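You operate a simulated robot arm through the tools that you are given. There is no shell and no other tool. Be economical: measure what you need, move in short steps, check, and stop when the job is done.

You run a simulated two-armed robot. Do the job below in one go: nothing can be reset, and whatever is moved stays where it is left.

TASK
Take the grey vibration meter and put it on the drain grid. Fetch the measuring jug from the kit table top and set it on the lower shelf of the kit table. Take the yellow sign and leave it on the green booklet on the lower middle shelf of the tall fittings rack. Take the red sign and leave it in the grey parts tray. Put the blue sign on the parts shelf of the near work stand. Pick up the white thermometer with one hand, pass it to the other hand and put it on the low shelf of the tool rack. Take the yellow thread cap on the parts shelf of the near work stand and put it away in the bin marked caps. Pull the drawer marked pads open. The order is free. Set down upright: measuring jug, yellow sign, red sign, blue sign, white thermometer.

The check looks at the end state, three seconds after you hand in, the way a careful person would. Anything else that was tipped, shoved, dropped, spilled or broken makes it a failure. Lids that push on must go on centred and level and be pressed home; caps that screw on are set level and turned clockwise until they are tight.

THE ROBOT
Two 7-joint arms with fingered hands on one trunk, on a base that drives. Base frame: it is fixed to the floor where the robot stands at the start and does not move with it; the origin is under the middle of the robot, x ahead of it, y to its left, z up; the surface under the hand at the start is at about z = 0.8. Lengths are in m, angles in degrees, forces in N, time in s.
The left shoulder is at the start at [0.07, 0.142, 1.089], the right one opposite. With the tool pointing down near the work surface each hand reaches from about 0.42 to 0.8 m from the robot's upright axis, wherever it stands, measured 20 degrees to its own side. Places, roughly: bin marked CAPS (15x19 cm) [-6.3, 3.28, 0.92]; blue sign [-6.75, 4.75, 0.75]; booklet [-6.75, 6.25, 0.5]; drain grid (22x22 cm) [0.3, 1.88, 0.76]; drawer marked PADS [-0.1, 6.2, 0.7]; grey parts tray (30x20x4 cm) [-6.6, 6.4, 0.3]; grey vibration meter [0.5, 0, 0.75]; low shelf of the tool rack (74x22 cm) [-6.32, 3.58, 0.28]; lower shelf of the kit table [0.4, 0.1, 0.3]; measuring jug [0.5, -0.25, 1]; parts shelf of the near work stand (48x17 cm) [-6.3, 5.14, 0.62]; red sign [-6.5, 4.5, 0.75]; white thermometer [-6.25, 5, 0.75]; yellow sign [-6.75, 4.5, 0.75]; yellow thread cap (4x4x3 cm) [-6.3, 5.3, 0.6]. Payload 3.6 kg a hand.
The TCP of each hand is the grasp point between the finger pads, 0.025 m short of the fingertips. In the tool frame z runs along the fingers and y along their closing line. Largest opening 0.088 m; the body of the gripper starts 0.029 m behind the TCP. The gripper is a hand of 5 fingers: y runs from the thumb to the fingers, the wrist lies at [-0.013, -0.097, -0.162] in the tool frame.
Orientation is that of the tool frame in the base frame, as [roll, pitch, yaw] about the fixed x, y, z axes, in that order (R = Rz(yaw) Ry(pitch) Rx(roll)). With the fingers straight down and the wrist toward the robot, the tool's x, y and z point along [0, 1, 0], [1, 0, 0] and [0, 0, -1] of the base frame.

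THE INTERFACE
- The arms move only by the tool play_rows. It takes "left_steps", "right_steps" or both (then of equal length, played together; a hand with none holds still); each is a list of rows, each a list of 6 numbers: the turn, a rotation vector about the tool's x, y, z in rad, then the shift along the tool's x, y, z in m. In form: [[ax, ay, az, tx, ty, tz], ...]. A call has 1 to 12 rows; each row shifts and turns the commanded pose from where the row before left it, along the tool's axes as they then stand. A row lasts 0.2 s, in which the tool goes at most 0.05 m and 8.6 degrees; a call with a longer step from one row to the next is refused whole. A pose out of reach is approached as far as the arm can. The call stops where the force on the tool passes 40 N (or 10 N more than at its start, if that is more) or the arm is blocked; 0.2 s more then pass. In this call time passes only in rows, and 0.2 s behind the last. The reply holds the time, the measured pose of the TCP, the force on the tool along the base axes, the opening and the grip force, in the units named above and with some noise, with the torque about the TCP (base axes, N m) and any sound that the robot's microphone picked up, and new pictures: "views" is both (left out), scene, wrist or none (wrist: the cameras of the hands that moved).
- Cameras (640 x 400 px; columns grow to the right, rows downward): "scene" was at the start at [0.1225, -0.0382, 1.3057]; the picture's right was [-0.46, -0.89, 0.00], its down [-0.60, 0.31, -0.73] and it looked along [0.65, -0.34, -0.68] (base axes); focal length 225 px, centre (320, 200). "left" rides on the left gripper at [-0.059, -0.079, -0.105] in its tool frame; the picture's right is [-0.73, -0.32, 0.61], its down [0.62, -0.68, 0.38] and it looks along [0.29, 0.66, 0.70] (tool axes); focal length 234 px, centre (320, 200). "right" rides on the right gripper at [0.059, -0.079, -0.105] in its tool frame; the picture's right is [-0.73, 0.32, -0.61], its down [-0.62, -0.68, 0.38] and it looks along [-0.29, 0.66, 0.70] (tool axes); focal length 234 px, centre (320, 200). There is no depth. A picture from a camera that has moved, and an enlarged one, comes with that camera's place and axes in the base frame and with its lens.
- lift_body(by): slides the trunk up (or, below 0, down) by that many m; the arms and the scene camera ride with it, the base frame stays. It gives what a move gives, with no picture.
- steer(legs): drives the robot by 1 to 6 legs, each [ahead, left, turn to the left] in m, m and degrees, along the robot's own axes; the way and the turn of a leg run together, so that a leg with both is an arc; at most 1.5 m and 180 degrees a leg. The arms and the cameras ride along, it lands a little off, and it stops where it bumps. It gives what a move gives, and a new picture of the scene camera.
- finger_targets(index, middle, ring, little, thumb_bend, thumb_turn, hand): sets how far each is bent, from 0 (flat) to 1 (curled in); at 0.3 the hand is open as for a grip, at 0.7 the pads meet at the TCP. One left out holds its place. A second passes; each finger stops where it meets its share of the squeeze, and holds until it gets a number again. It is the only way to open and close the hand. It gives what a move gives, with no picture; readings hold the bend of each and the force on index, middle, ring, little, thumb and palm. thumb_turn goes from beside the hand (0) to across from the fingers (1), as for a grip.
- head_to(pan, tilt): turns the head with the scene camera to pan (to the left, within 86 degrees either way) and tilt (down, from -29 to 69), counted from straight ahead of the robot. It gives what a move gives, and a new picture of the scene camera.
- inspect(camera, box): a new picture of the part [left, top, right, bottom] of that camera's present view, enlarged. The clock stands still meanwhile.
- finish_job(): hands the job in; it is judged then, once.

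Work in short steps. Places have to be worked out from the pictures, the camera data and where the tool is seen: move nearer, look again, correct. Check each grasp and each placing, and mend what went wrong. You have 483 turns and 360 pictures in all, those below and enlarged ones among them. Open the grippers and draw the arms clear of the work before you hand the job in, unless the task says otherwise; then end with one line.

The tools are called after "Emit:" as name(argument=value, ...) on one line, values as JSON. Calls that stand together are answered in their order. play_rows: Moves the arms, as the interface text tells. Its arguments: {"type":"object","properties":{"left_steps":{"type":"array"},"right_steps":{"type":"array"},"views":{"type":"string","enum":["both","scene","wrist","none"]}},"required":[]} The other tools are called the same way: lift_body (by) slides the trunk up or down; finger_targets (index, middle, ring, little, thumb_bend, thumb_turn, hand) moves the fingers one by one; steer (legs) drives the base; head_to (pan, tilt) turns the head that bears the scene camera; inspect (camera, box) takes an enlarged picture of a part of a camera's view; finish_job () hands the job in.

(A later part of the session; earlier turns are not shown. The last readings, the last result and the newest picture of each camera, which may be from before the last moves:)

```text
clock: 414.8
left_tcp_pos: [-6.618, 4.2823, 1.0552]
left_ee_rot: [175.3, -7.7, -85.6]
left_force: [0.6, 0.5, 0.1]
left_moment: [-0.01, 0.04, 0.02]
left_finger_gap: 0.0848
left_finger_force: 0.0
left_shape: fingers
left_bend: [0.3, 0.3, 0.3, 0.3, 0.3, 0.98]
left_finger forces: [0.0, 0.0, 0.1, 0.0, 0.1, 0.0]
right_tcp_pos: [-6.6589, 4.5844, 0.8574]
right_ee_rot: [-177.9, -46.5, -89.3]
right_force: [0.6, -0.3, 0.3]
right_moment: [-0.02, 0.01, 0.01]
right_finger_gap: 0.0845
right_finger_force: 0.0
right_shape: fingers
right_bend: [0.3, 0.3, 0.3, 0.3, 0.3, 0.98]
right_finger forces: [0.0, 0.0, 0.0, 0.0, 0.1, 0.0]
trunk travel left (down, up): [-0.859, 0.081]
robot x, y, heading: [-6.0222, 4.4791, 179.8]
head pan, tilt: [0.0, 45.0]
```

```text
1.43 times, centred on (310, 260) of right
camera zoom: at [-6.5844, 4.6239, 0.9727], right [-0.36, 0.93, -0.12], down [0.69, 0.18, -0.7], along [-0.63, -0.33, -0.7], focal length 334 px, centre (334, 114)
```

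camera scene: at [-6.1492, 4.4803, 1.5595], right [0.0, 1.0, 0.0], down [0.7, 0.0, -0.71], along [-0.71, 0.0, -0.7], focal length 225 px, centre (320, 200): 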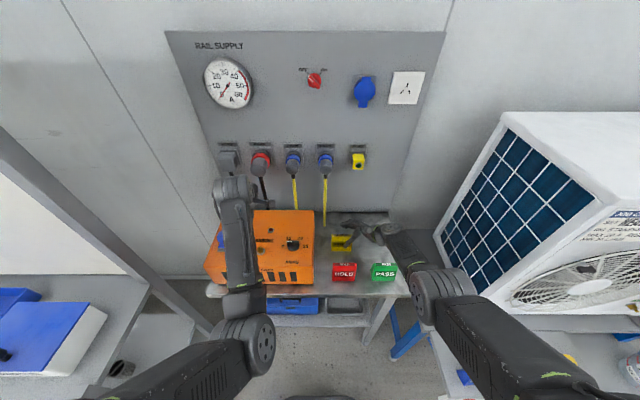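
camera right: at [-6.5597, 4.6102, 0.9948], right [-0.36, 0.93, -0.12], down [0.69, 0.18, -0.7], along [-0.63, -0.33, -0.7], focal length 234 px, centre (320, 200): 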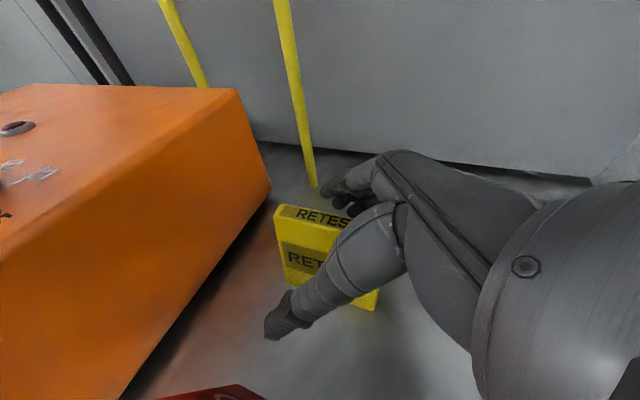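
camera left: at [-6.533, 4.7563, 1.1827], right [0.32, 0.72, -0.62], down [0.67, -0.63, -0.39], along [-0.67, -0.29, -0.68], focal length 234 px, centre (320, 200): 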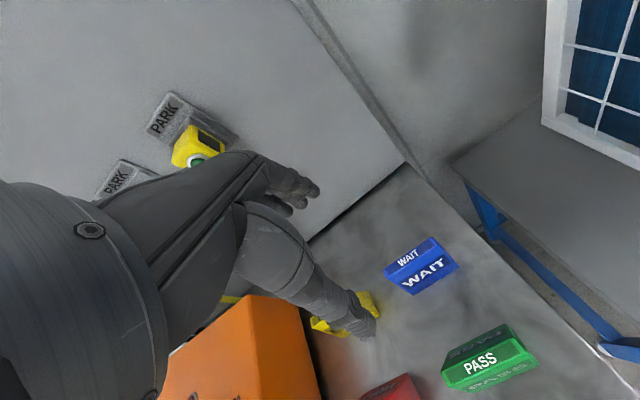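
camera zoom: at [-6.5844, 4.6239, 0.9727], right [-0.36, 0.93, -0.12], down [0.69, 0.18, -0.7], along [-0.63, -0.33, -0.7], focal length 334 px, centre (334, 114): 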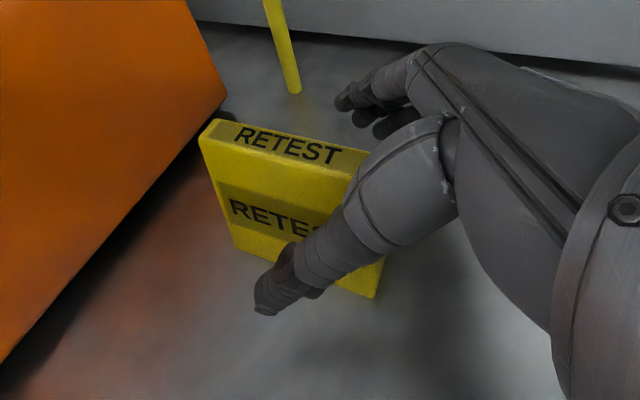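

Thumb in front, fingers behind the sign. Close.

Emit:
finger_targets(hand="right", index=0.75, middle=0.75, ring=0.75, little=0.75, thumb_bend=0.75)

Emit:
inspect(camera="right", box=[160, 120, 460, 400])

```text
clock: 415.8
left_tcp_pos: [-6.6169, 4.2818, 1.0546]
left_ee_rot: [175.3, -7.8, -85.7]
left_force: [0.4, 0.1, 0.4]
left_moment: [-0.03, 0.01, 0.0]
left_finger_gap: 0.0848
left_finger_force: 0.1
left_shape: fingers
left_bend: [0.3, 0.3, 0.3, 0.3, 0.3, 0.98]
left_finger forces: [0.1, 0.0, 0.0, 0.0, 0.0, 0.1]
right_tcp_pos: [-6.658, 4.5852, 0.8581]
right_ee_rot: [-178.0, -46.5, -89.2]
right_force: [-0.4, -0.8, 0.5]
right_moment: [-0.01, -0.03, -0.03]
right_finger_gap: 0.0202
right_finger_force: 17.7
right_shape: fingers
right_bend: [0.73, 0.73, 0.73, 0.75, 0.58, 0.98]
right_finger forces: [6.8, 5.2, 3.8, 0.5, 18.6, 0.0]
trunk travel left (down, up): [-0.859, 0.081]
robot x, y, heading: [-6.0216, 4.4829, 180.0]
head pan, tilt: [0.0, 45.0]
```

```text
1.43 times, centred on (310, 260) of right
camera zoom: at [-6.5846, 4.6239, 0.9726], right [-0.36, 0.93, -0.12], down [0.69, 0.18, -0.7], along [-0.63, -0.33, -0.7], focal length 334 px, centre (334, 114)
```

zoom: 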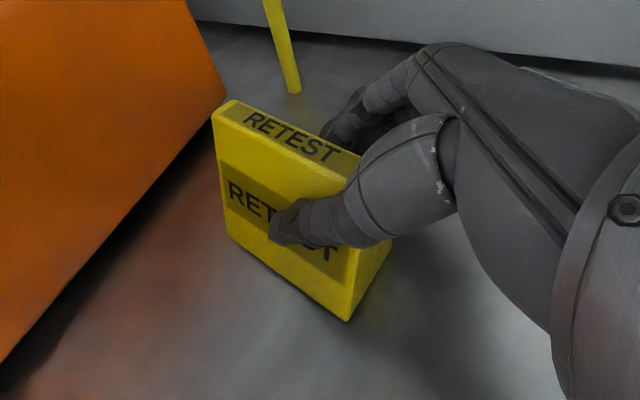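

Gripped well. I lift with the arm 13 cm and check the hold.

Emit:
play_rows(right_steps=[[0, 0, 0, 0.02, 0, -0.02], [0, 0, 0, 0.025, 0, -0.025], [0, 0, 0, 0.025, 0, -0.025], [0, 0, 0, 0.025, 0, -0.025], [0, 0, 0, 0.02, 0, -0.02]], views="scene")

Emit:
inspect(camera="right", box=[160, 120, 460, 400])

```text
clock: 417.0
left_tcp_pos: [-6.6192, 4.2826, 1.0551]
left_ee_rot: [175.3, -7.7, -85.6]
left_force: [0.0, -1.0, 0.4]
left_moment: [-0.02, -0.05, 0.02]
left_finger_gap: 0.0849
left_finger_force: 0.1
left_shape: fingers
left_bend: [0.3, 0.3, 0.3, 0.3, 0.3, 0.98]
left_finger forces: [0.1, 0.1, 0.0, 0.1, 0.0, 0.1]
right_tcp_pos: [-6.6653, 4.5909, 1.0197]
right_ee_rot: [-177.9, -46.4, -89.3]
right_force: [-1.7, 0.3, -0.1]
right_moment: [0.03, 0.01, -0.02]
right_finger_gap: 0.0198
right_finger_force: 16.8
right_shape: fingers
right_bend: [0.73, 0.73, 0.74, 0.75, 0.58, 0.98]
right_finger forces: [6.8, 5.1, 3.7, 0.4, 17.6, 0.1]
trunk travel left (down, up): [-0.859, 0.081]
robot x, y, heading: [-6.0223, 4.4848, 179.8]
head pan, tilt: [0.0, 45.0]
camera scene: at [-6.1555, 4.4838, 1.5369], right [0.0, 1.0, 0.0], down [0.71, 0.0, -0.71], along [-0.71, 0.0, -0.71], focal length 225 px, centre (320, 200)
```

scene: 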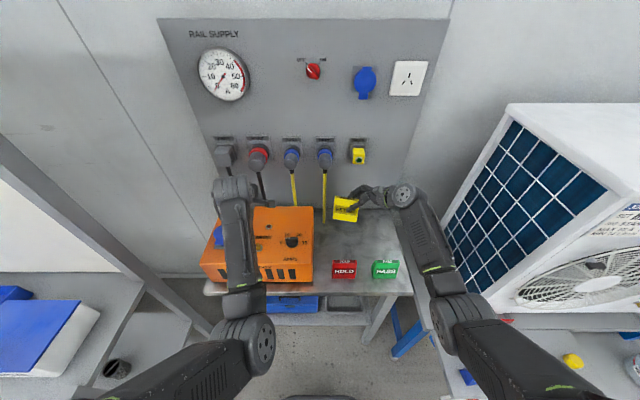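

```text
1.43 times, centred on (310, 260) of right
camera zoom: at [-6.5903, 4.6292, 1.134], right [-0.35, 0.93, -0.12], down [0.69, 0.18, -0.7], along [-0.63, -0.33, -0.71], focal length 334 px, centre (334, 114)
```

zoom: 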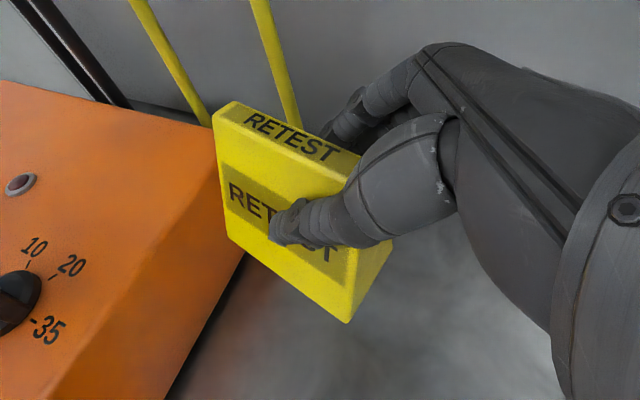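

Held securely. I back away from the stand before anything else.

Emit:
steer(legs=[[-0.6, 0, 0]])

Emit:
play_rows(left_steps=[[0, 0, -0.1, 0.045, 0, 0], [0, 0, -0.1, 0.045, 0, 0], [0, 0, -0.1, 0.045, 0, 0], [0, 0, -0.1, 0.045, 0, 0], [0, 0, -0.1, 0.045, 0, 0], [0, 0, -0.1, 0.045, 0, 0], [0, 0, -0.1, 0.045, 0, 0], [0, 0, -0.1, 0.045, 0, 0], [0, 0, -0.1, 0.045, -0.01, 0], [0, 0, -0.1, 0.04, -0.02, 0]], views="scene")

```text
clock: 420.4
left_tcp_pos: [-6.0157, 4.281, 1.0543]
left_ee_rot: [175.4, -7.8, -85.6]
left_force: [-0.7, 0.1, 0.1]
left_moment: [0.01, -0.02, 0.03]
left_finger_gap: 0.0846
left_finger_force: 0.0
left_shape: fingers
left_bend: [0.3, 0.3, 0.3, 0.3, 0.3, 0.98]
left_finger forces: [0.1, 0.0, 0.0, 0.1, 0.0, 0.1]
right_tcp_pos: [-6.0617, 4.59, 1.0176]
right_ee_rot: [-177.9, -46.6, -89.3]
right_force: [0.1, -0.1, -1.0]
right_moment: [0.0, 0.01, 0.0]
right_finger_gap: 0.0194
right_finger_force: 17.0
right_shape: fingers
right_bend: [0.73, 0.73, 0.74, 0.75, 0.58, 0.98]
right_finger forces: [6.7, 5.1, 3.6, 0.4, 17.6, 0.1]
trunk travel left (down, up): [-0.859, 0.081]
robot x, y, heading: [-5.4201, 4.483, -180.0]
head pan, tilt: [0.0, 45.0]
camera scene: at [-5.554, 4.4834, 1.5368], right [0.0, 1.0, 0.0], down [0.71, 0.0, -0.71], along [-0.71, 0.0, -0.71], focal length 225 px, centre (320, 200)
```

scene: 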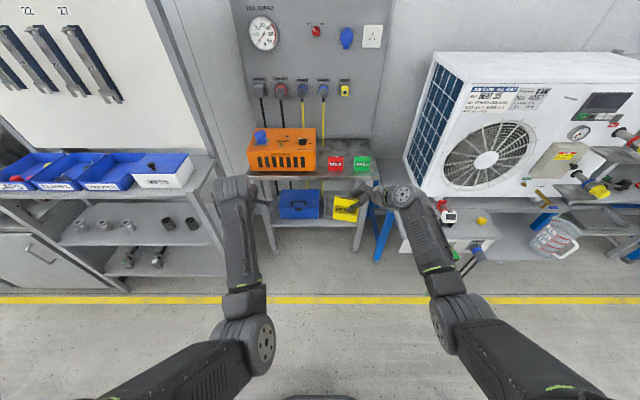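

```text
clock: 422.6
left_tcp_pos: [-5.7861, 3.938, 1.0857]
left_ee_rot: [170.9, -0.3, -28.5]
left_force: [-0.6, -0.2, -0.1]
left_moment: [-0.02, 0.04, -0.01]
left_finger_gap: 0.0846
left_finger_force: 0.0
left_shape: fingers
left_bend: [0.3, 0.3, 0.3, 0.3, 0.3, 0.98]
left_finger forces: [0.0, 0.0, 0.0, 0.0, 0.1, 0.0]
right_tcp_pos: [-6.0632, 4.5904, 1.0181]
right_ee_rot: [-178.1, -46.5, -89.1]
right_force: [0.2, 0.5, -1.3]
right_moment: [0.05, 0.03, 0.03]
right_finger_gap: 0.02
right_finger_force: 16.9
right_shape: fingers
right_bend: [0.73, 0.73, 0.74, 0.75, 0.58, 0.98]
right_finger forces: [6.6, 5.0, 3.7, 0.5, 17.6, 0.0]
trunk travel left (down, up): [-0.859, 0.081]
robot x, y, heading: [-5.4214, 4.4807, -180.1]
head pan, tilt: [0.0, 45.0]
camera scene: at [-5.5522, 4.4843, 1.537], right [0.0, 1.0, 0.0], down [0.71, 0.0, -0.71], along [-0.71, 0.0, -0.71], focal length 225 px, centre (320, 200)
```

scene: 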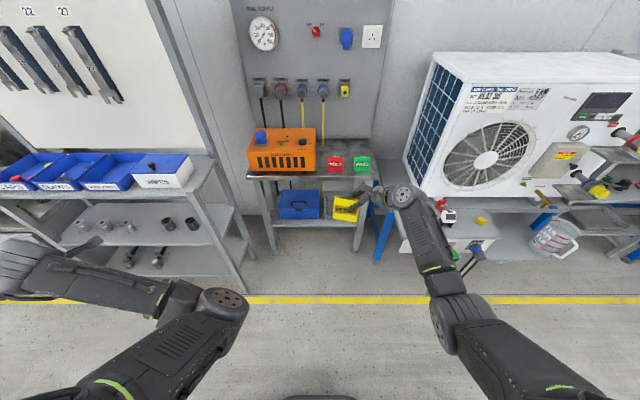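

The left arm now folds out to the side. I fold it back a bit further.

Emit:
play_rows(left_steps=[[0, 0, -0.05, 0.045, 0, 0], [0, 0, -0.05, 0.045, 0, 0], [0, 0, -0.05, 0.045, 0, 0], [0, 0, -0.05, 0.045, 0, 0], [0, 0, 0, 0.045, 0, 0]], views="none")

Emit:
steer(legs=[[-0.1, 0, 0], [0, -1.3, 0], [0, -0.35, 0]])

Emit:
head_to(pan=0, tilt=38)

```text
clock: 423.8
left_tcp_pos: [-5.5757, 3.8481, 1.0843]
left_ee_rot: [171.1, 1.7, -17.2]
left_force: [-1.2, -0.2, -0.3]
left_moment: [0.02, 0.02, -0.01]
left_finger_gap: 0.0847
left_finger_force: 0.0
left_shape: fingers
left_bend: [0.3, 0.3, 0.3, 0.3, 0.3, 0.98]
left_finger forces: [0.0, 0.1, 0.0, 0.1, 0.1, 0.0]
right_tcp_pos: [-6.0615, 4.5881, 1.0181]
right_ee_rot: [-178.2, -46.3, -89.1]
right_force: [0.4, -0.1, 0.2]
right_moment: [0.0, 0.0, 0.0]
right_finger_gap: 0.0196
right_finger_force: 16.8
right_shape: fingers
right_bend: [0.73, 0.73, 0.74, 0.75, 0.58, 0.98]
right_finger forces: [6.7, 5.0, 3.8, 0.3, 17.5, 0.0]
trunk travel left (down, up): [-0.859, 0.081]
robot x, y, heading: [-5.4196, 4.4846, 179.9]
head pan, tilt: [0.0, 45.0]
```

```text
clock: 433.1
left_tcp_pos: [-5.4761, 5.5394, 1.084]
left_ee_rot: [171.0, 1.5, -17.1]
left_force: [0.5, -1.0, 0.2]
left_moment: [-0.04, -0.02, 0.0]
left_finger_gap: 0.0846
left_finger_force: 0.1
left_shape: fingers
left_bend: [0.3, 0.3, 0.3, 0.3, 0.3, 0.98]
left_finger forces: [0.0, 0.0, 0.1, 0.0, 0.0, 0.1]
right_tcp_pos: [-5.9652, 6.2771, 1.019]
right_ee_rot: [-177.9, -46.5, -89.0]
right_force: [-0.1, -0.6, -0.6]
right_moment: [0.02, 0.01, -0.02]
right_finger_gap: 0.0195
right_finger_force: 16.8
right_shape: fingers
right_bend: [0.73, 0.73, 0.74, 0.75, 0.58, 0.98]
right_finger forces: [6.8, 5.1, 3.8, 0.4, 17.6, 0.1]
trunk travel left (down, up): [-0.859, 0.081]
robot x, y, heading: [-5.3206, 6.174, -179.7]
head pan, tilt: [0.0, 45.0]
camera scene: at [-5.4554, 6.1729, 1.5369], right [0.0, 1.0, 0.0], down [0.71, 0.0, -0.71], along [-0.71, 0.0, -0.71], focal length 225 px, centre (320, 200)
```

scene: 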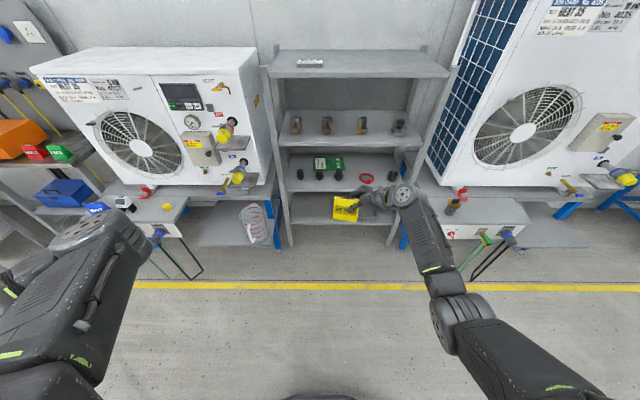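

```text
clock: 433.8
left_tcp_pos: [-5.4745, 5.5413, 1.0835]
left_ee_rot: [171.0, 1.5, -17.0]
left_force: [0.3, 0.1, 0.0]
left_moment: [0.0, -0.02, -0.02]
left_finger_gap: 0.0847
left_finger_force: 0.1
left_shape: fingers
left_bend: [0.3, 0.3, 0.3, 0.3, 0.3, 0.98]
left_finger forces: [0.0, 0.1, 0.0, 0.0, 0.0, 0.0]
right_tcp_pos: [-5.964, 6.2782, 1.0185]
right_ee_rot: [-178.1, -46.5, -88.9]
right_force: [0.1, -0.4, -1.4]
right_moment: [0.03, 0.01, 0.02]
right_finger_gap: 0.0195
right_finger_force: 17.0
right_shape: fingers
right_bend: [0.73, 0.73, 0.74, 0.75, 0.58, 0.98]
right_finger forces: [6.6, 5.1, 3.9, 0.4, 17.6, 0.0]
trunk travel left (down, up): [-0.859, 0.081]
robot x, y, heading: [-5.319, 6.1717, -179.5]
head pan, tilt: [0.0, 38.0]
camera scene: at [-5.4604, 6.1748, 1.5471], right [0.0, 1.0, 0.0], down [0.62, 0.0, -0.79], along [-0.79, 0.0, -0.62], focal length 225 px, centre (320, 200)
```

scene: 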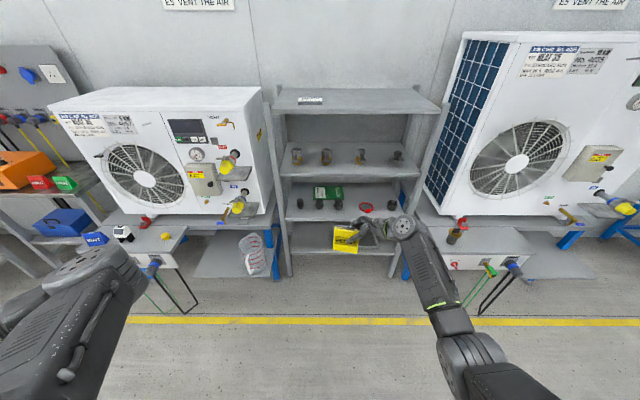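

Now I lower the trunk to shelf height and examine the lower-middle shelf.

Emit:
lift_body(by=-0.25)

Emit:
head_to(pan=0, tilt=30)

Emit:
inspect(camera="scene", box=[250, 100, 450, 260])

```text
clock: 436.4
left_tcp_pos: [-5.4754, 5.5401, 0.8351]
left_ee_rot: [171.2, 1.5, -17.0]
left_force: [-0.6, 0.8, -0.3]
left_moment: [0.02, 0.02, 0.0]
left_finger_gap: 0.0847
left_finger_force: 0.0
left_shape: fingers
left_bend: [0.3, 0.3, 0.3, 0.3, 0.3, 0.98]
left_finger forces: [0.0, 0.0, 0.0, 0.0, 0.0, 0.1]
right_tcp_pos: [-5.9651, 6.2779, 0.7685]
right_ee_rot: [-177.9, -46.4, -89.0]
right_force: [0.0, 0.1, -0.3]
right_moment: [0.0, 0.04, 0.0]
right_finger_gap: 0.0197
right_finger_force: 16.9
right_shape: fingers
right_bend: [0.73, 0.73, 0.74, 0.75, 0.58, 0.98]
right_finger forces: [6.6, 5.0, 3.8, 0.4, 17.5, 0.1]
trunk travel left (down, up): [-0.609, 0.331]
robot x, y, heading: [-5.3214, 6.1738, -179.5]
head pan, tilt: [0.0, 38.0]
```

```text
clock: 437.0
left_tcp_pos: [-5.4774, 5.5411, 0.8347]
left_ee_rot: [171.1, 1.6, -17.0]
left_force: [-0.7, 0.1, 0.0]
left_moment: [0.03, 0.0, -0.01]
left_finger_gap: 0.0848
left_finger_force: 0.1
left_shape: fingers
left_bend: [0.3, 0.3, 0.3, 0.3, 0.3, 0.98]
left_finger forces: [0.0, 0.0, 0.0, 0.1, 0.0, 0.0]
right_tcp_pos: [-5.9654, 6.277, 0.7681]
right_ee_rot: [-177.9, -46.6, -89.0]
right_force: [0.4, -0.7, -1.6]
right_moment: [-0.02, 0.03, 0.01]
right_finger_gap: 0.0195
right_finger_force: 16.4
right_shape: fingers
right_bend: [0.73, 0.73, 0.74, 0.75, 0.58, 0.98]
right_finger forces: [6.7, 5.1, 3.9, 0.4, 17.5, 0.0]
trunk travel left (down, up): [-0.609, 0.331]
robot x, y, heading: [-5.3238, 6.1722, -179.8]
head pan, tilt: [0.0, 30.0]
camera scene: at [-5.4645, 6.1743, 1.3094], right [0.0, 1.0, 0.0], down [0.5, 0.0, -0.87], along [-0.87, 0.0, -0.5], focal length 225 px, centre (320, 200)
```

scene: 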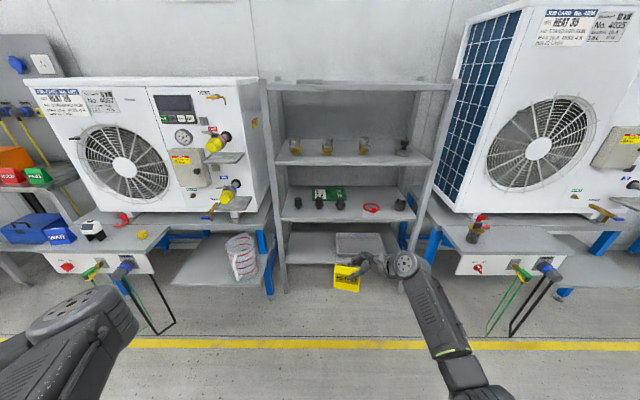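

```text
2.50 times, centred on (350, 180) of scene
camera zoom: at [-5.4645, 6.1743, 1.3094], right [0.0, 1.0, 0.0], down [0.5, 0.0, -0.87], along [-0.87, 0.0, -0.5], focal length 562 px, centre (245, 250)
```

zoom: 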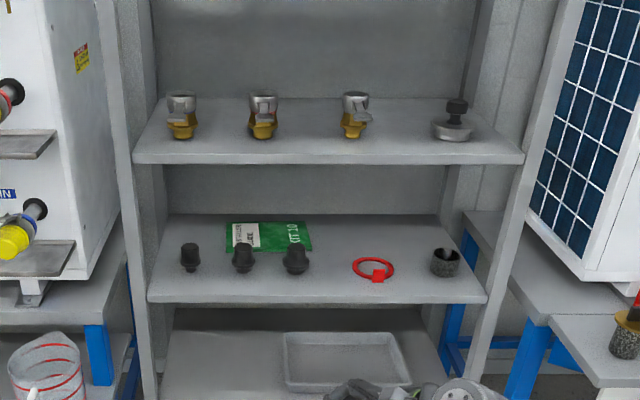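

Booklet ≈(-6.70, 6.232, 0.637), spans x -6.625…-6.78, y 6.13…6.335; fittings stand in front at y 6.05, 6.17, 6.29 and a ring at y 6.42+. I'll enter through the free lane at y≈6.363. First I lower the trunk and raise the hand relative to it so the forearm stays flat.

Emit:
lift_body(by=-0.2)

Emit:
play_rows(right_steps=[[0, 0, 0, 0.025, 0, -0.025], [0, 0, 0, 0.025, 0, -0.025], [0, 0, 0, 0.025, 0, -0.025], [0, 0, 0, 0.025, 0, -0.025], [0, 0, 0, 0.015, 0, -0.015]])

```text
clock: 439.2
left_tcp_pos: [-5.4764, 5.5409, 0.6348]
left_ee_rot: [171.0, 1.4, -17.1]
left_force: [0.9, 0.7, -0.1]
left_moment: [-0.02, 0.01, -0.01]
left_finger_gap: 0.0848
left_finger_force: 0.1
left_shape: fingers
left_bend: [0.3, 0.3, 0.3, 0.3, 0.3, 0.98]
left_finger forces: [0.0, 0.0, 0.0, 0.0, 0.0, 0.1]
right_tcp_pos: [-5.9658, 6.2777, 0.5692]
right_ee_rot: [-178.0, -46.4, -88.9]
right_force: [0.1, 0.5, -1.6]
right_moment: [0.02, 0.01, -0.03]
right_finger_gap: 0.0195
right_finger_force: 17.0
right_shape: fingers
right_bend: [0.73, 0.73, 0.74, 0.75, 0.58, 0.98]
right_finger forces: [6.7, 5.1, 3.7, 0.4, 17.5, 0.0]
trunk travel left (down, up): [-0.409, 0.531]
robot x, y, heading: [-5.3231, 6.1729, -179.5]
head pan, tilt: [0.0, 30.0]
```

```text
clock: 440.4
left_tcp_pos: [-5.4765, 5.5409, 0.6358]
left_ee_rot: [171.1, 1.5, -17.0]
left_force: [-0.5, -0.6, 0.3]
left_moment: [-0.01, 0.01, -0.01]
left_finger_gap: 0.0848
left_finger_force: 0.0
left_shape: fingers
left_bend: [0.3, 0.3, 0.3, 0.3, 0.3, 0.98]
left_finger forces: [0.1, 0.1, 0.0, 0.1, 0.0, 0.1]
right_tcp_pos: [-5.9706, 6.2814, 0.732]
right_ee_rot: [-178.0, -46.5, -88.9]
right_force: [-0.2, -0.2, -1.0]
right_moment: [0.02, 0.02, 0.02]
right_finger_gap: 0.0194
right_finger_force: 16.7
right_shape: fingers
right_bend: [0.73, 0.73, 0.74, 0.75, 0.58, 0.98]
right_finger forces: [6.6, 5.1, 3.8, 0.2, 17.1, 0.0]
trunk travel left (down, up): [-0.409, 0.531]
robot x, y, heading: [-5.3221, 6.178, -179.7]
head pan, tilt: [0.0, 30.0]
camera scene: at [-5.4643, 6.1743, 1.1095], right [0.0, 1.0, 0.0], down [0.5, 0.0, -0.87], along [-0.87, 0.0, -0.5], focal length 225 px, centre (320, 200)
camera right: at [-5.8969, 6.321, 0.8469], right [-0.36, 0.93, -0.12], down [0.69, 0.18, -0.7], along [-0.63, -0.33, -0.7], focal length 234 px, centre (320, 200)
```

scene: 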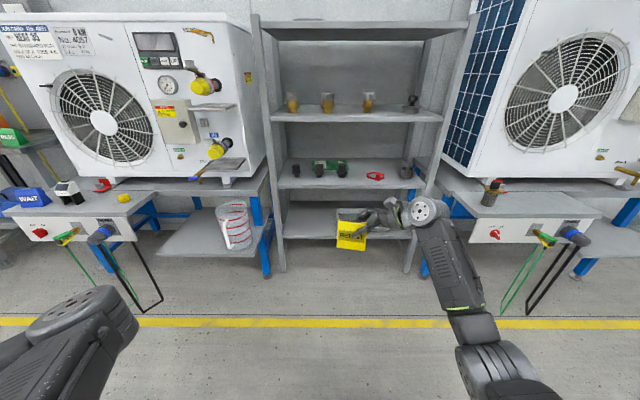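
right: 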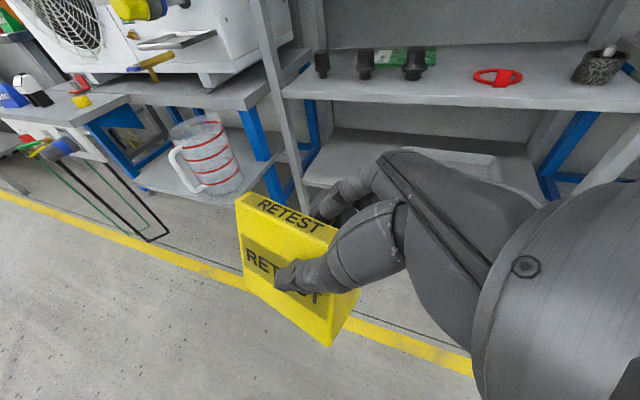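

Emit:
inspect(camera="scene", box=[300, 170, 440, 270])

```text
4.00 times, centred on (370, 220) of scene
camera zoom: at [-5.4643, 6.1743, 1.1095], right [0.0, 1.0, 0.0], down [0.5, 0.0, -0.87], along [-0.87, 0.0, -0.5], focal length 899 px, centre (120, 120)
```

zoom: 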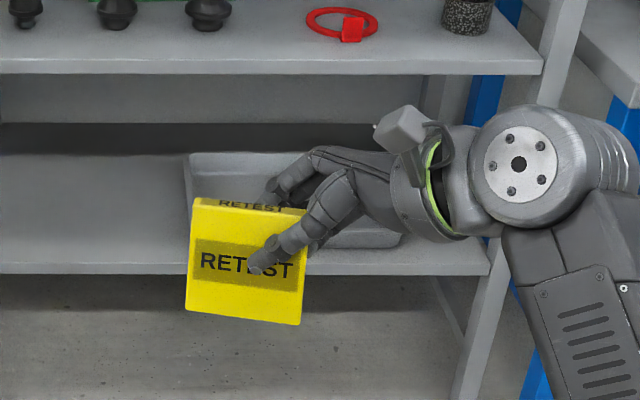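

The sign is upright with a slight yaw. The left hand would come near the neighbouring valves, so I raise it well above them first.

Emit:
play_rows(left_steps=[[0, 0, 0, 0.02, 0, -0.045], [0, 0, 0, 0.02, 0, -0.045], [0, 0, 0, 0.02, 0, -0.045], [0, 0, 0, 0.02, 0, -0.045], [0, 0, 0, 0, 0, -0.045], [0, 0, 0, 0, 0, -0.045], [0, 0, 0, 0, 0, -0.045], [0, 0, 0, 0, 0, -0.045], [0, 0, 0, 0, 0, -0.045], [0, 0, 0, 0, 0, -0.045]], views="scene")

```text
clock: 442.6
left_tcp_pos: [-5.3703, 5.5791, 1.077]
left_ee_rot: [171.0, 1.4, -16.9]
left_force: [0.1, -0.5, 0.2]
left_moment: [-0.03, 0.03, 0.01]
left_finger_gap: 0.0846
left_finger_force: 0.0
left_shape: fingers
left_bend: [0.3, 0.3, 0.3, 0.3, 0.3, 0.98]
left_finger forces: [0.1, 0.1, 0.1, 0.1, 0.0, 0.0]
right_tcp_pos: [-5.971, 6.2835, 0.7308]
right_ee_rot: [-178.1, -46.6, -88.9]
right_force: [0.5, 0.2, -0.9]
right_moment: [0.05, 0.03, 0.0]
right_finger_gap: 0.0194
right_finger_force: 16.0
right_shape: fingers
right_bend: [0.73, 0.73, 0.74, 0.75, 0.58, 0.98]
right_finger forces: [6.8, 5.1, 3.6, 0.2, 16.8, 0.1]
trunk travel left (down, up): [-0.409, 0.531]
robot x, y, heading: [-5.3234, 6.1764, -180.0]
head pan, tilt: [0.0, 30.0]
camera scene: at [-5.4637, 6.1752, 1.1095], right [0.0, 1.0, 0.0], down [0.5, 0.0, -0.87], along [-0.87, 0.0, -0.5], focal length 225 px, centre (320, 200)
```

scene: 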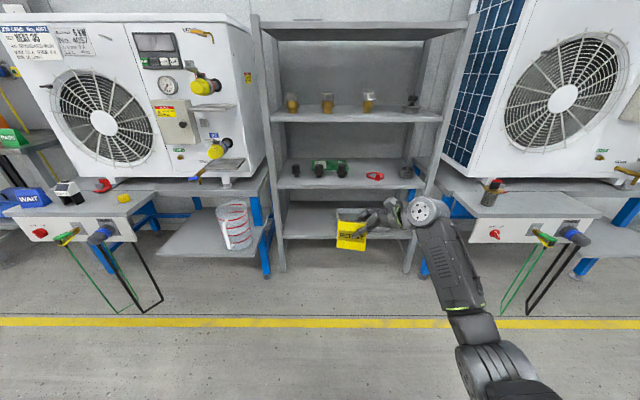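

Good: the left hand is back and high. Now I shift right to the lane and go forward to the shelf's edge.

Emit:
steer(legs=[[0.0, -0.1, 0], [0.4, 0, 0]])

Emit:
inspect(camera="right", box=[0, 0, 640, 400])

```text
clock: 445.8
left_tcp_pos: [-5.7526, 5.6722, 1.0761]
left_ee_rot: [171.0, 1.5, -16.6]
left_force: [0.4, 0.1, 0.4]
left_moment: [0.03, -0.04, 0.01]
left_finger_gap: 0.0848
left_finger_force: 0.0
left_shape: fingers
left_bend: [0.3, 0.3, 0.3, 0.3, 0.3, 0.98]
left_finger forces: [0.0, 0.1, 0.0, 0.1, 0.0, 0.1]
right_tcp_pos: [-6.3579, 6.3718, 0.7303]
right_ee_rot: [-178.1, -46.6, -88.5]
right_force: [0.4, 0.1, -0.8]
right_moment: [0.01, 0.05, 0.01]
right_finger_gap: 0.0192
right_finger_force: 16.0
right_shape: fingers
right_bend: [0.73, 0.73, 0.74, 0.75, 0.58, 0.98]
right_finger forces: [6.7, 5.2, 3.6, 0.2, 16.8, 0.0]
trunk travel left (down, up): [-0.409, 0.531]
robot x, y, heading: [-5.7091, 6.271, -179.2]
head pan, tilt: [0.0, 30.0]
camera scene: at [-5.8508, 6.2679, 1.1094], right [-0.01, 1.0, 0.0], down [0.5, 0.01, -0.87], along [-0.87, -0.01, -0.5], focal length 225 px, centre (320, 200)
```

scene: 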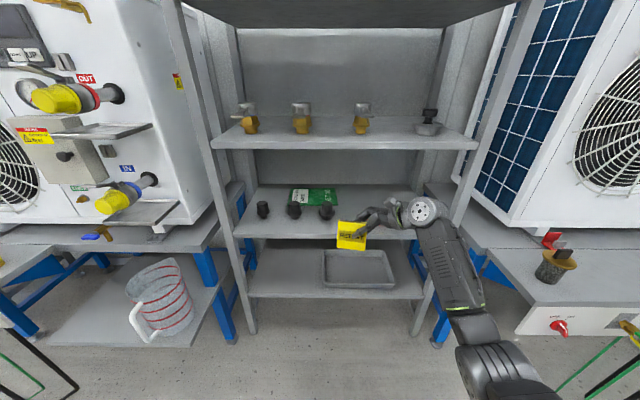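

```text
1.00 times, centred on (320, 200) of right (not enlarged: the box is as wide or as high as the picture)
camera zoom: at [-6.2842, 6.4115, 0.8461], right [-0.37, 0.92, -0.12], down [0.69, 0.19, -0.7], along [-0.62, -0.34, -0.71], focal length 234 px, centre (320, 200)
```

zoom: 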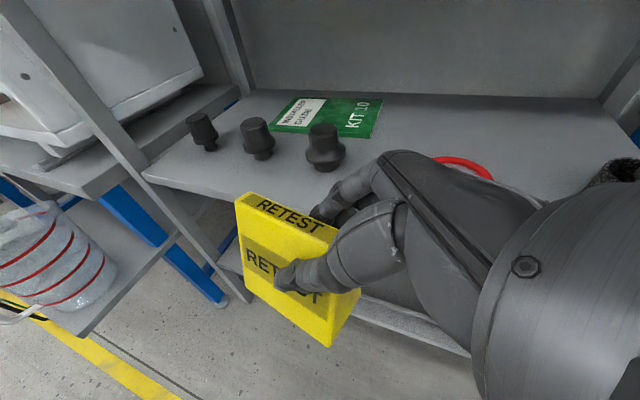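

Lane between the third fitting (edge y≈6.317) and the ring (y≈6.44) is wide enough; I centre at y≈6.378 (TCP 6.40) and go in.

Emit:
steer(legs=[[0, -0.028, -0.7]])

Emit:
steer(legs=[[0.15, 0, 0]])

Emit:
inspect(camera="right", box=[0, 0, 640, 400])

```text
clock: 446.6
left_tcp_pos: [-5.7592, 5.7021, 1.0759]
left_ee_rot: [170.9, 1.6, -17.3]
left_force: [-0.6, 0.2, 0.3]
left_moment: [-0.02, -0.05, -0.02]
left_finger_gap: 0.0849
left_finger_force: 0.1
left_shape: fingers
left_bend: [0.3, 0.3, 0.3, 0.3, 0.3, 0.98]
left_finger forces: [0.0, 0.0, 0.1, 0.1, 0.1, 0.0]
right_tcp_pos: [-6.3566, 6.408, 0.7321]
right_ee_rot: [-178.0, -46.6, -89.3]
right_force: [0.3, 0.3, -1.3]
right_moment: [0.0, -0.02, 0.0]
right_finger_gap: 0.0191
right_finger_force: 16.2
right_shape: fingers
right_bend: [0.73, 0.73, 0.74, 0.75, 0.58, 0.98]
right_finger forces: [6.7, 5.1, 3.7, 0.2, 16.9, 0.0]
trunk travel left (down, up): [-0.409, 0.531]
robot x, y, heading: [-5.7074, 6.3021, 179.9]
head pan, tilt: [0.0, 30.0]
camera scene: at [-5.8503, 6.2985, 1.1095], right [0.0, 1.0, 0.0], down [0.5, 0.0, -0.87], along [-0.87, 0.0, -0.5], focal length 225 px, centre (320, 200)
```

scene: 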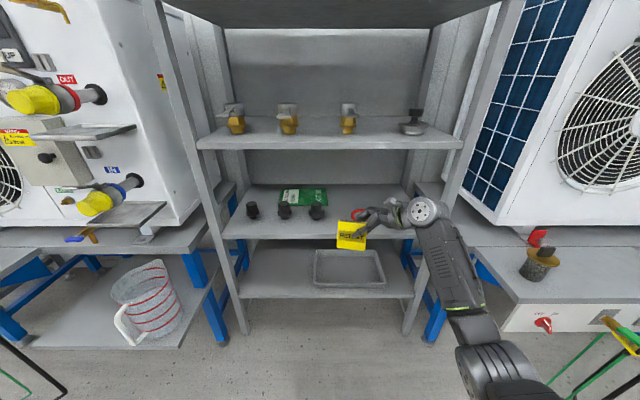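

```text
clock: 448.0
left_tcp_pos: [-5.9072, 5.7001, 1.0762]
left_ee_rot: [171.1, 1.5, -17.1]
left_force: [-0.5, 0.2, 0.2]
left_moment: [0.01, -0.04, 0.03]
left_finger_gap: 0.0848
left_finger_force: 0.1
left_shape: fingers
left_bend: [0.3, 0.3, 0.3, 0.3, 0.3, 0.98]
left_finger forces: [0.1, 0.0, 0.0, 0.0, 0.0, 0.0]
right_tcp_pos: [-6.5061, 6.4058, 0.731]
right_ee_rot: [-177.9, -46.5, -89.2]
right_force: [-0.8, 0.2, -1.6]
right_moment: [-0.01, 0.02, 0.01]
right_finger_gap: 0.0196
right_finger_force: 16.2
right_shape: fingers
right_bend: [0.73, 0.73, 0.74, 0.75, 0.58, 0.98]
right_finger forces: [6.7, 5.1, 3.8, 0.1, 16.8, 0.0]
trunk travel left (down, up): [-0.409, 0.531]
robot x, y, heading: [-5.857, 6.2959, -179.7]
head pan, tilt: [0.0, 30.0]
camera scene: at [-6.0003, 6.2968, 1.1093], right [0.0, 1.0, 0.0], down [0.5, 0.0, -0.87], along [-0.87, 0.0, -0.5], focal length 225 px, centre (320, 200)
```

scene: 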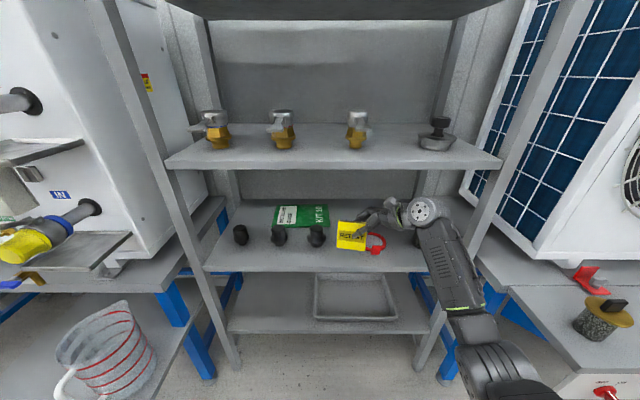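

```text
1.00 times, centred on (320, 200) of right (not enlarged: the box is as wide or as high as the picture)
camera zoom: at [-6.4322, 6.4449, 0.8458], right [-0.36, 0.93, -0.12], down [0.69, 0.18, -0.7], along [-0.63, -0.33, -0.71], focal length 234 px, centre (320, 200)
```

zoom: 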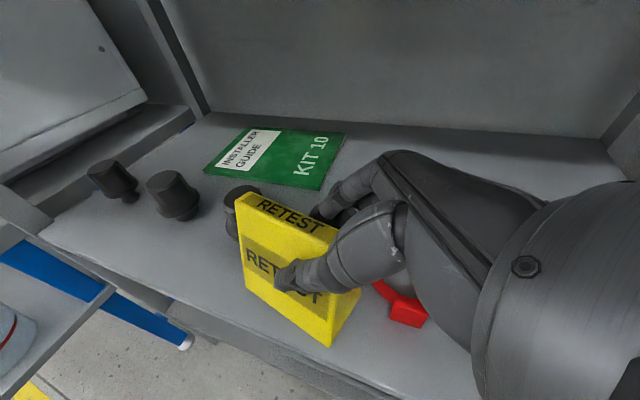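

Clear of fitting and ring. Forward another 0.18.

Emit:
steer(legs=[[0.1, 0, 0]])

Emit:
steer(legs=[[0.085, 0, 0]])

Emit:
inspect(camera="right", box=[0, 0, 640, 400])

```text
clock: 449.1
left_tcp_pos: [-6.0097, 5.7008, 1.0762]
left_ee_rot: [171.1, 1.4, -17.5]
left_force: [-0.4, -0.6, 0.5]
left_moment: [0.01, -0.02, 0.03]
left_finger_gap: 0.0846
left_finger_force: 0.0
left_shape: fingers
left_bend: [0.3, 0.3, 0.3, 0.3, 0.3, 0.98]
left_finger forces: [0.1, 0.1, 0.0, 0.1, 0.0, 0.1]
right_tcp_pos: [-6.6056, 6.4089, 0.7292]
right_ee_rot: [-177.9, -46.6, -89.4]
right_force: [-0.3, 0.5, -0.6]
right_moment: [0.03, 0.01, 0.03]
right_finger_gap: 0.0195
right_finger_force: 15.8
right_shape: fingers
right_bend: [0.73, 0.73, 0.74, 0.75, 0.58, 0.98]
right_finger forces: [6.7, 5.1, 3.8, 0.2, 16.8, 0.0]
trunk travel left (down, up): [-0.409, 0.531]
robot x, y, heading: [-5.954, 6.295, 179.7]
head pan, tilt: [0.0, 30.0]
camera scene: at [-6.1, 6.2974, 1.1093], right [0.0, 1.0, 0.0], down [0.5, 0.0, -0.87], along [-0.87, 0.0, -0.5], focal length 225 px, centre (320, 200)
```

scene: 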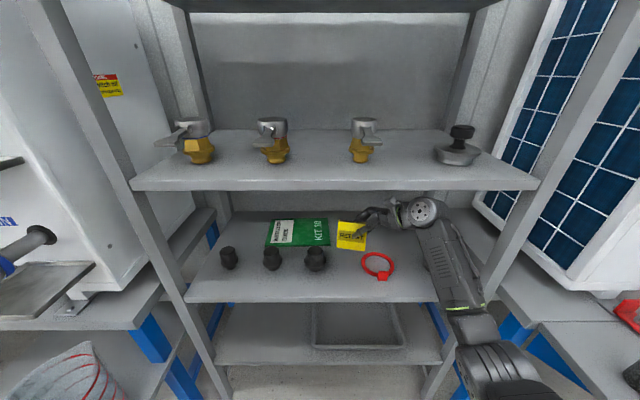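

```text
clock: 450.2
left_tcp_pos: [-6.097, 5.7019, 1.0753]
left_ee_rot: [171.1, 1.5, -17.6]
left_force: [0.3, 0.4, -0.1]
left_moment: [0.05, 0.01, 0.02]
left_finger_gap: 0.0845
left_finger_force: 0.1
left_shape: fingers
left_bend: [0.3, 0.3, 0.3, 0.3, 0.3, 0.98]
left_finger forces: [0.1, 0.0, 0.0, 0.0, 0.0, 0.0]
right_tcp_pos: [-6.6902, 6.4113, 0.73]
right_ee_rot: [-177.8, -46.5, -89.6]
right_force: [-0.8, -0.3, -0.9]
right_moment: [0.02, 0.01, -0.02]
right_finger_gap: 0.0193
right_finger_force: 16.8
right_shape: fingers
right_bend: [0.73, 0.73, 0.74, 0.75, 0.58, 0.98]
right_finger forces: [6.6, 5.1, 3.7, 0.1, 16.8, 0.0]
trunk travel left (down, up): [-0.409, 0.531]
robot x, y, heading: [-6.0411, 6.2988, 179.5]
head pan, tilt: [0.0, 30.0]
camera scene: at [-6.1855, 6.2982, 1.1093], right [0.01, 1.0, 0.0], down [0.5, 0.0, -0.87], along [-0.87, 0.0, -0.5], focal length 225 px, centre (320, 200)
```

scene: 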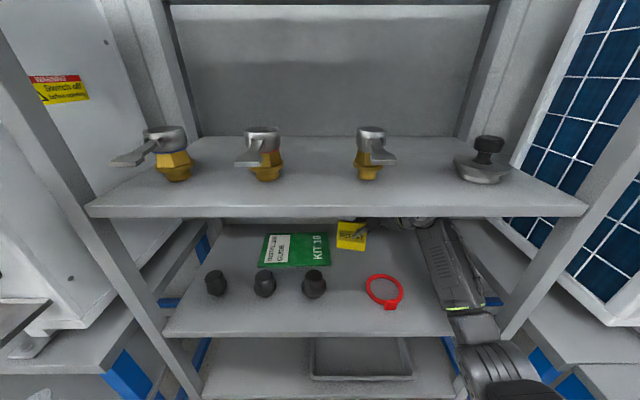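

```text
1.00 times, centred on (320, 200) of right (not enlarged: the box is as wide or as high as the picture)
camera zoom: at [-6.6162, 6.4492, 0.8458], right [-0.35, 0.93, -0.12], down [0.69, 0.17, -0.7], along [-0.63, -0.33, -0.71], focal length 234 px, centre (320, 200)
```

zoom: 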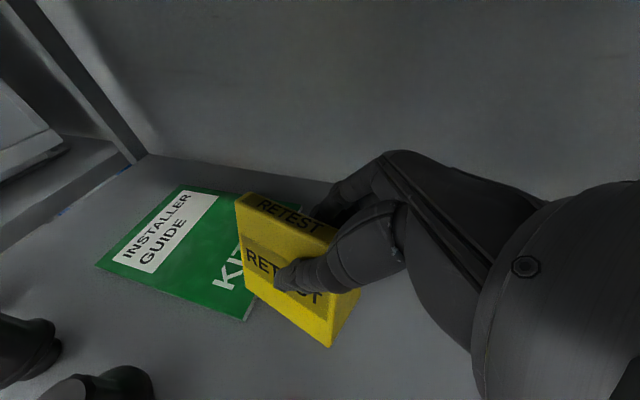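

Booklet spans x -6.648…-6.777, y 6.138…6.341. I raise slightly and shift 0.14 left to bring the sign over its centre.

Emit:
lift_body(by=0.008)

Emit:
steer(legs=[[0.015, 0.135, 0.4]])

Emit:
inspect(camera="right", box=[0, 0, 640, 400])

```text
clock: 450.8
left_tcp_pos: [-6.0956, 5.7018, 1.083]
left_ee_rot: [171.0, 1.5, -17.6]
left_force: [0.0, 0.6, -0.3]
left_moment: [-0.03, 0.0, 0.03]
left_finger_gap: 0.0849
left_finger_force: 0.1
left_shape: fingers
left_bend: [0.3, 0.3, 0.3, 0.3, 0.3, 0.98]
left_finger forces: [0.1, 0.0, 0.0, 0.0, 0.0, 0.0]
right_tcp_pos: [-6.6904, 6.4104, 0.739]
right_ee_rot: [-177.9, -46.5, -89.7]
right_force: [0.2, 0.8, -1.3]
right_moment: [0.05, 0.02, 0.01]
right_finger_gap: 0.0195
right_finger_force: 16.6
right_shape: fingers
right_bend: [0.73, 0.73, 0.74, 0.75, 0.58, 0.98]
right_finger forces: [6.8, 5.1, 3.7, 0.2, 16.7, 0.0]
trunk travel left (down, up): [-0.417, 0.523]
robot x, y, heading: [-6.0447, 6.3009, 179.9]
head pan, tilt: [0.0, 30.0]
```

```text
clock: 452.1
left_tcp_pos: [-6.1071, 5.5673, 1.0835]
left_ee_rot: [171.1, 1.6, -17.1]
left_force: [0.1, -0.8, 0.1]
left_moment: [-0.02, -0.01, -0.01]
left_finger_gap: 0.0846
left_finger_force: 0.0
left_shape: fingers
left_bend: [0.3, 0.3, 0.3, 0.3, 0.3, 0.98]
left_finger forces: [0.0, 0.1, 0.0, 0.1, 0.0, 0.0]
right_tcp_pos: [-6.706, 6.2722, 0.739]
right_ee_rot: [-178.0, -46.4, -89.0]
right_force: [-0.2, -0.4, -1.1]
right_moment: [0.02, 0.0, 0.0]
right_finger_gap: 0.0193
right_finger_force: 16.1
right_shape: fingers
right_bend: [0.73, 0.73, 0.74, 0.75, 0.58, 0.98]
right_finger forces: [6.7, 5.1, 3.7, 0.2, 16.8, 0.1]
trunk travel left (down, up): [-0.417, 0.523]
robot x, y, heading: [-6.0584, 6.1637, -179.6]
head pan, tilt: [0.0, 30.0]
camera scene: at [-6.2, 6.1645, 1.1175], right [0.0, 1.0, 0.0], down [0.5, 0.0, -0.87], along [-0.87, 0.0, -0.5], focal length 225 px, centre (320, 200)
```

scene: 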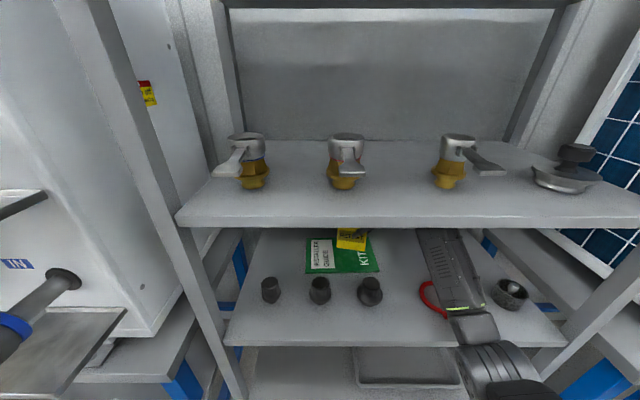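

```text
1.00 times, centred on (320, 200) of right (not enlarged: the box is as wide or as high as the picture)
camera zoom: at [-6.6322, 6.3126, 0.8545], right [-0.36, 0.93, -0.12], down [0.69, 0.18, -0.7], along [-0.63, -0.33, -0.71], focal length 234 px, centre (320, 200)
```

zoom: 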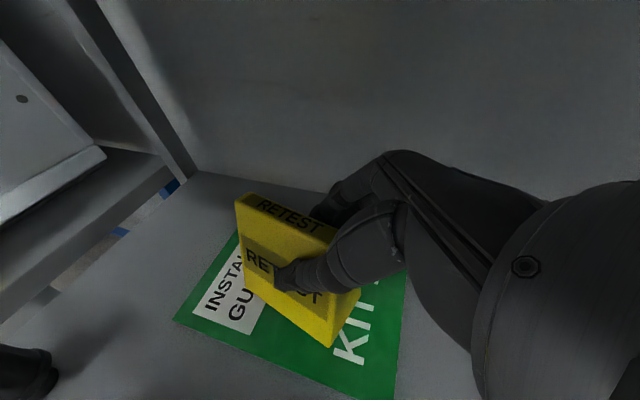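

The sign is over the middle of the booklet. I lower in small steps.

Emit:
lift_body(by=-0.012)

Emit:
lift_body(by=-0.008)

Emit:
lift_body(by=-0.006)

```text
clock: 452.7
left_tcp_pos: [-6.1069, 5.5699, 1.0713]
left_ee_rot: [170.9, 1.5, -17.3]
left_force: [0.5, -0.6, -0.2]
left_moment: [-0.01, 0.01, -0.01]
left_finger_gap: 0.0848
left_finger_force: 0.1
left_shape: fingers
left_bend: [0.3, 0.3, 0.3, 0.3, 0.3, 0.98]
left_finger forces: [0.1, 0.0, 0.1, 0.0, 0.0, 0.0]
right_tcp_pos: [-6.7052, 6.2744, 0.7263]
right_ee_rot: [-178.1, -46.5, -89.0]
right_force: [-0.7, 0.0, 0.2]
right_moment: [0.03, 0.01, 0.01]
right_finger_gap: 0.019
right_finger_force: 17.0
right_shape: fingers
right_bend: [0.73, 0.73, 0.74, 0.75, 0.58, 0.98]
right_finger forces: [6.7, 5.1, 3.7, 0.1, 16.8, 0.0]
trunk travel left (down, up): [-0.405, 0.535]
robot x, y, heading: [-6.058, 6.1659, -179.9]
head pan, tilt: [0.0, 30.0]
```

```text
clock: 453.2
left_tcp_pos: [-6.1072, 5.5692, 1.0636]
left_ee_rot: [171.1, 1.6, -17.1]
left_force: [-0.1, 0.1, -0.1]
left_moment: [-0.01, -0.01, -0.01]
left_finger_gap: 0.0846
left_finger_force: 0.1
left_shape: fingers
left_bend: [0.3, 0.3, 0.3, 0.3, 0.3, 0.98]
left_finger forces: [0.0, 0.0, 0.0, 0.1, 0.1, 0.0]
right_tcp_pos: [-6.7062, 6.2741, 0.7195]
right_ee_rot: [-178.0, -46.5, -89.1]
right_force: [-0.9, 0.3, -0.4]
right_moment: [-0.01, -0.03, 0.04]
right_finger_gap: 0.0193
right_finger_force: 16.7
right_shape: fingers
right_bend: [0.73, 0.73, 0.74, 0.75, 0.58, 0.98]
right_finger forces: [6.7, 5.1, 3.7, 0.1, 16.8, 0.1]
trunk travel left (down, up): [-0.397, 0.543]
robot x, y, heading: [-6.0557, 6.1667, -180.1]
head pan, tilt: [0.0, 30.0]
```

```text
clock: 453.8
left_tcp_pos: [-6.1072, 5.5691, 1.0578]
left_ee_rot: [171.1, 1.6, -17.1]
left_force: [0.0, -0.3, -0.7]
left_moment: [0.0, 0.01, -0.02]
left_finger_gap: 0.0849
left_finger_force: 0.1
left_shape: fingers
left_bend: [0.3, 0.3, 0.3, 0.3, 0.3, 0.98]
left_finger forces: [0.0, 0.0, 0.0, 0.0, 0.0, 0.0]
right_tcp_pos: [-6.7052, 6.2752, 0.7131]
right_ee_rot: [-177.9, -46.4, -89.1]
right_force: [-0.5, 0.0, -1.6]
right_moment: [0.04, 0.01, -0.02]
right_finger_gap: 0.0195
right_finger_force: 16.5
right_shape: fingers
right_bend: [0.73, 0.73, 0.74, 0.75, 0.58, 0.98]
right_finger forces: [6.7, 5.1, 3.7, 0.2, 16.8, 0.0]
trunk travel left (down, up): [-0.391, 0.549]
robot x, y, heading: [-6.0594, 6.1694, -179.7]
head pan, tilt: [0.0, 30.0]
```

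Emit:
lift_body(by=-0.008)

Emit:
lift_body(by=-0.008)

Emit:
lift_body(by=-0.006)

Emit:
inspect(camera="right", box=[100, 100, 500, 400])

```text
clock: 454.4
left_tcp_pos: [-6.1068, 5.5686, 1.0492]
left_ee_rot: [171.1, 1.5, -17.2]
left_force: [-0.1, 0.2, -0.3]
left_moment: [0.0, -0.02, 0.03]
left_finger_gap: 0.0849
left_finger_force: 0.1
left_shape: fingers
left_bend: [0.3, 0.3, 0.3, 0.3, 0.3, 0.98]
left_finger forces: [0.0, 0.0, 0.0, 0.0, 0.0, 0.0]
right_tcp_pos: [-6.7041, 6.2738, 0.7047]
right_ee_rot: [-178.0, -46.5, -89.1]
right_force: [-0.5, -0.9, -0.9]
right_moment: [0.01, 0.0, 0.01]
right_finger_gap: 0.0194
right_finger_force: 16.7
right_shape: fingers
right_bend: [0.73, 0.73, 0.74, 0.75, 0.58, 0.98]
right_finger forces: [6.8, 5.2, 3.8, 0.2, 16.8, 0.1]
trunk travel left (down, up): [-0.383, 0.557]
robot x, y, heading: [-6.0574, 6.1623, -179.8]
head pan, tilt: [0.0, 30.0]
```

```text
clock: 454.9
left_tcp_pos: [-6.1073, 5.5689, 1.0405]
left_ee_rot: [171.1, 1.5, -17.1]
left_force: [-0.6, -0.5, -0.7]
left_moment: [-0.01, 0.01, -0.02]
left_finger_gap: 0.0847
left_finger_force: 0.0
left_shape: fingers
left_bend: [0.3, 0.3, 0.3, 0.3, 0.3, 0.98]
left_finger forces: [0.0, 0.0, 0.0, 0.0, 0.0, 0.0]
right_tcp_pos: [-6.7064, 6.2746, 0.6972]
right_ee_rot: [-177.9, -46.4, -89.1]
right_force: [-0.5, -0.2, -0.8]
right_moment: [0.06, 0.04, 0.01]
right_finger_gap: 0.0193
right_finger_force: 16.3
right_shape: fingers
right_bend: [0.73, 0.73, 0.74, 0.75, 0.58, 0.98]
right_finger forces: [6.8, 5.1, 3.7, 0.2, 16.8, 0.0]
trunk travel left (down, up): [-0.375, 0.565]
robot x, y, heading: [-6.0582, 6.1668, -179.8]
head pan, tilt: [0.0, 30.0]
```

```text
clock: 455.5
left_tcp_pos: [-6.1066, 5.5688, 1.0359]
left_ee_rot: [171.0, 1.6, -17.2]
left_force: [0.5, 0.2, -0.4]
left_moment: [-0.01, 0.0, 0.02]
left_finger_gap: 0.0846
left_finger_force: 0.1
left_shape: fingers
left_bend: [0.3, 0.3, 0.3, 0.3, 0.3, 0.98]
left_finger forces: [0.1, 0.0, 0.1, 0.0, 0.0, 0.0]
right_tcp_pos: [-6.7063, 6.2759, 0.6906]
right_ee_rot: [-178.0, -46.4, -89.1]
right_force: [0.5, 0.4, -0.8]
right_moment: [0.01, 0.01, -0.01]
right_finger_gap: 0.0195
right_finger_force: 16.1
right_shape: fingers
right_bend: [0.73, 0.73, 0.74, 0.75, 0.58, 0.98]
right_finger forces: [6.7, 5.2, 3.7, 0.2, 16.8, 0.0]
trunk travel left (down, up): [-0.369, 0.571]
robot x, y, heading: [-6.058, 6.165, -179.9]
head pan, tilt: [0.0, 30.0]
```

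```text
1.33 times, centred on (300, 250) of right
camera zoom: at [-6.6319, 6.3135, 0.8065], right [-0.36, 0.93, -0.12], down [0.69, 0.18, -0.7], along [-0.63, -0.33, -0.7], focal length 312 px, centre (347, 133)
```

zoom: 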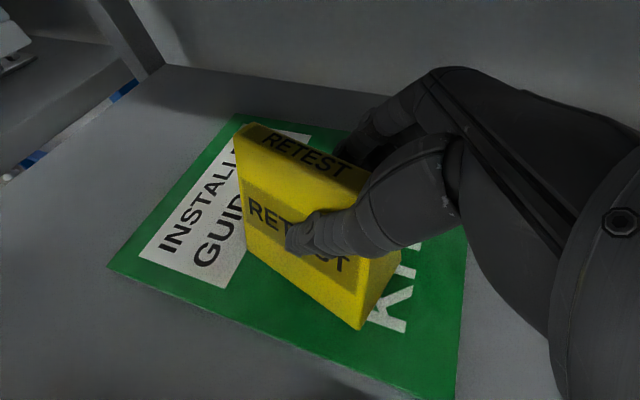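

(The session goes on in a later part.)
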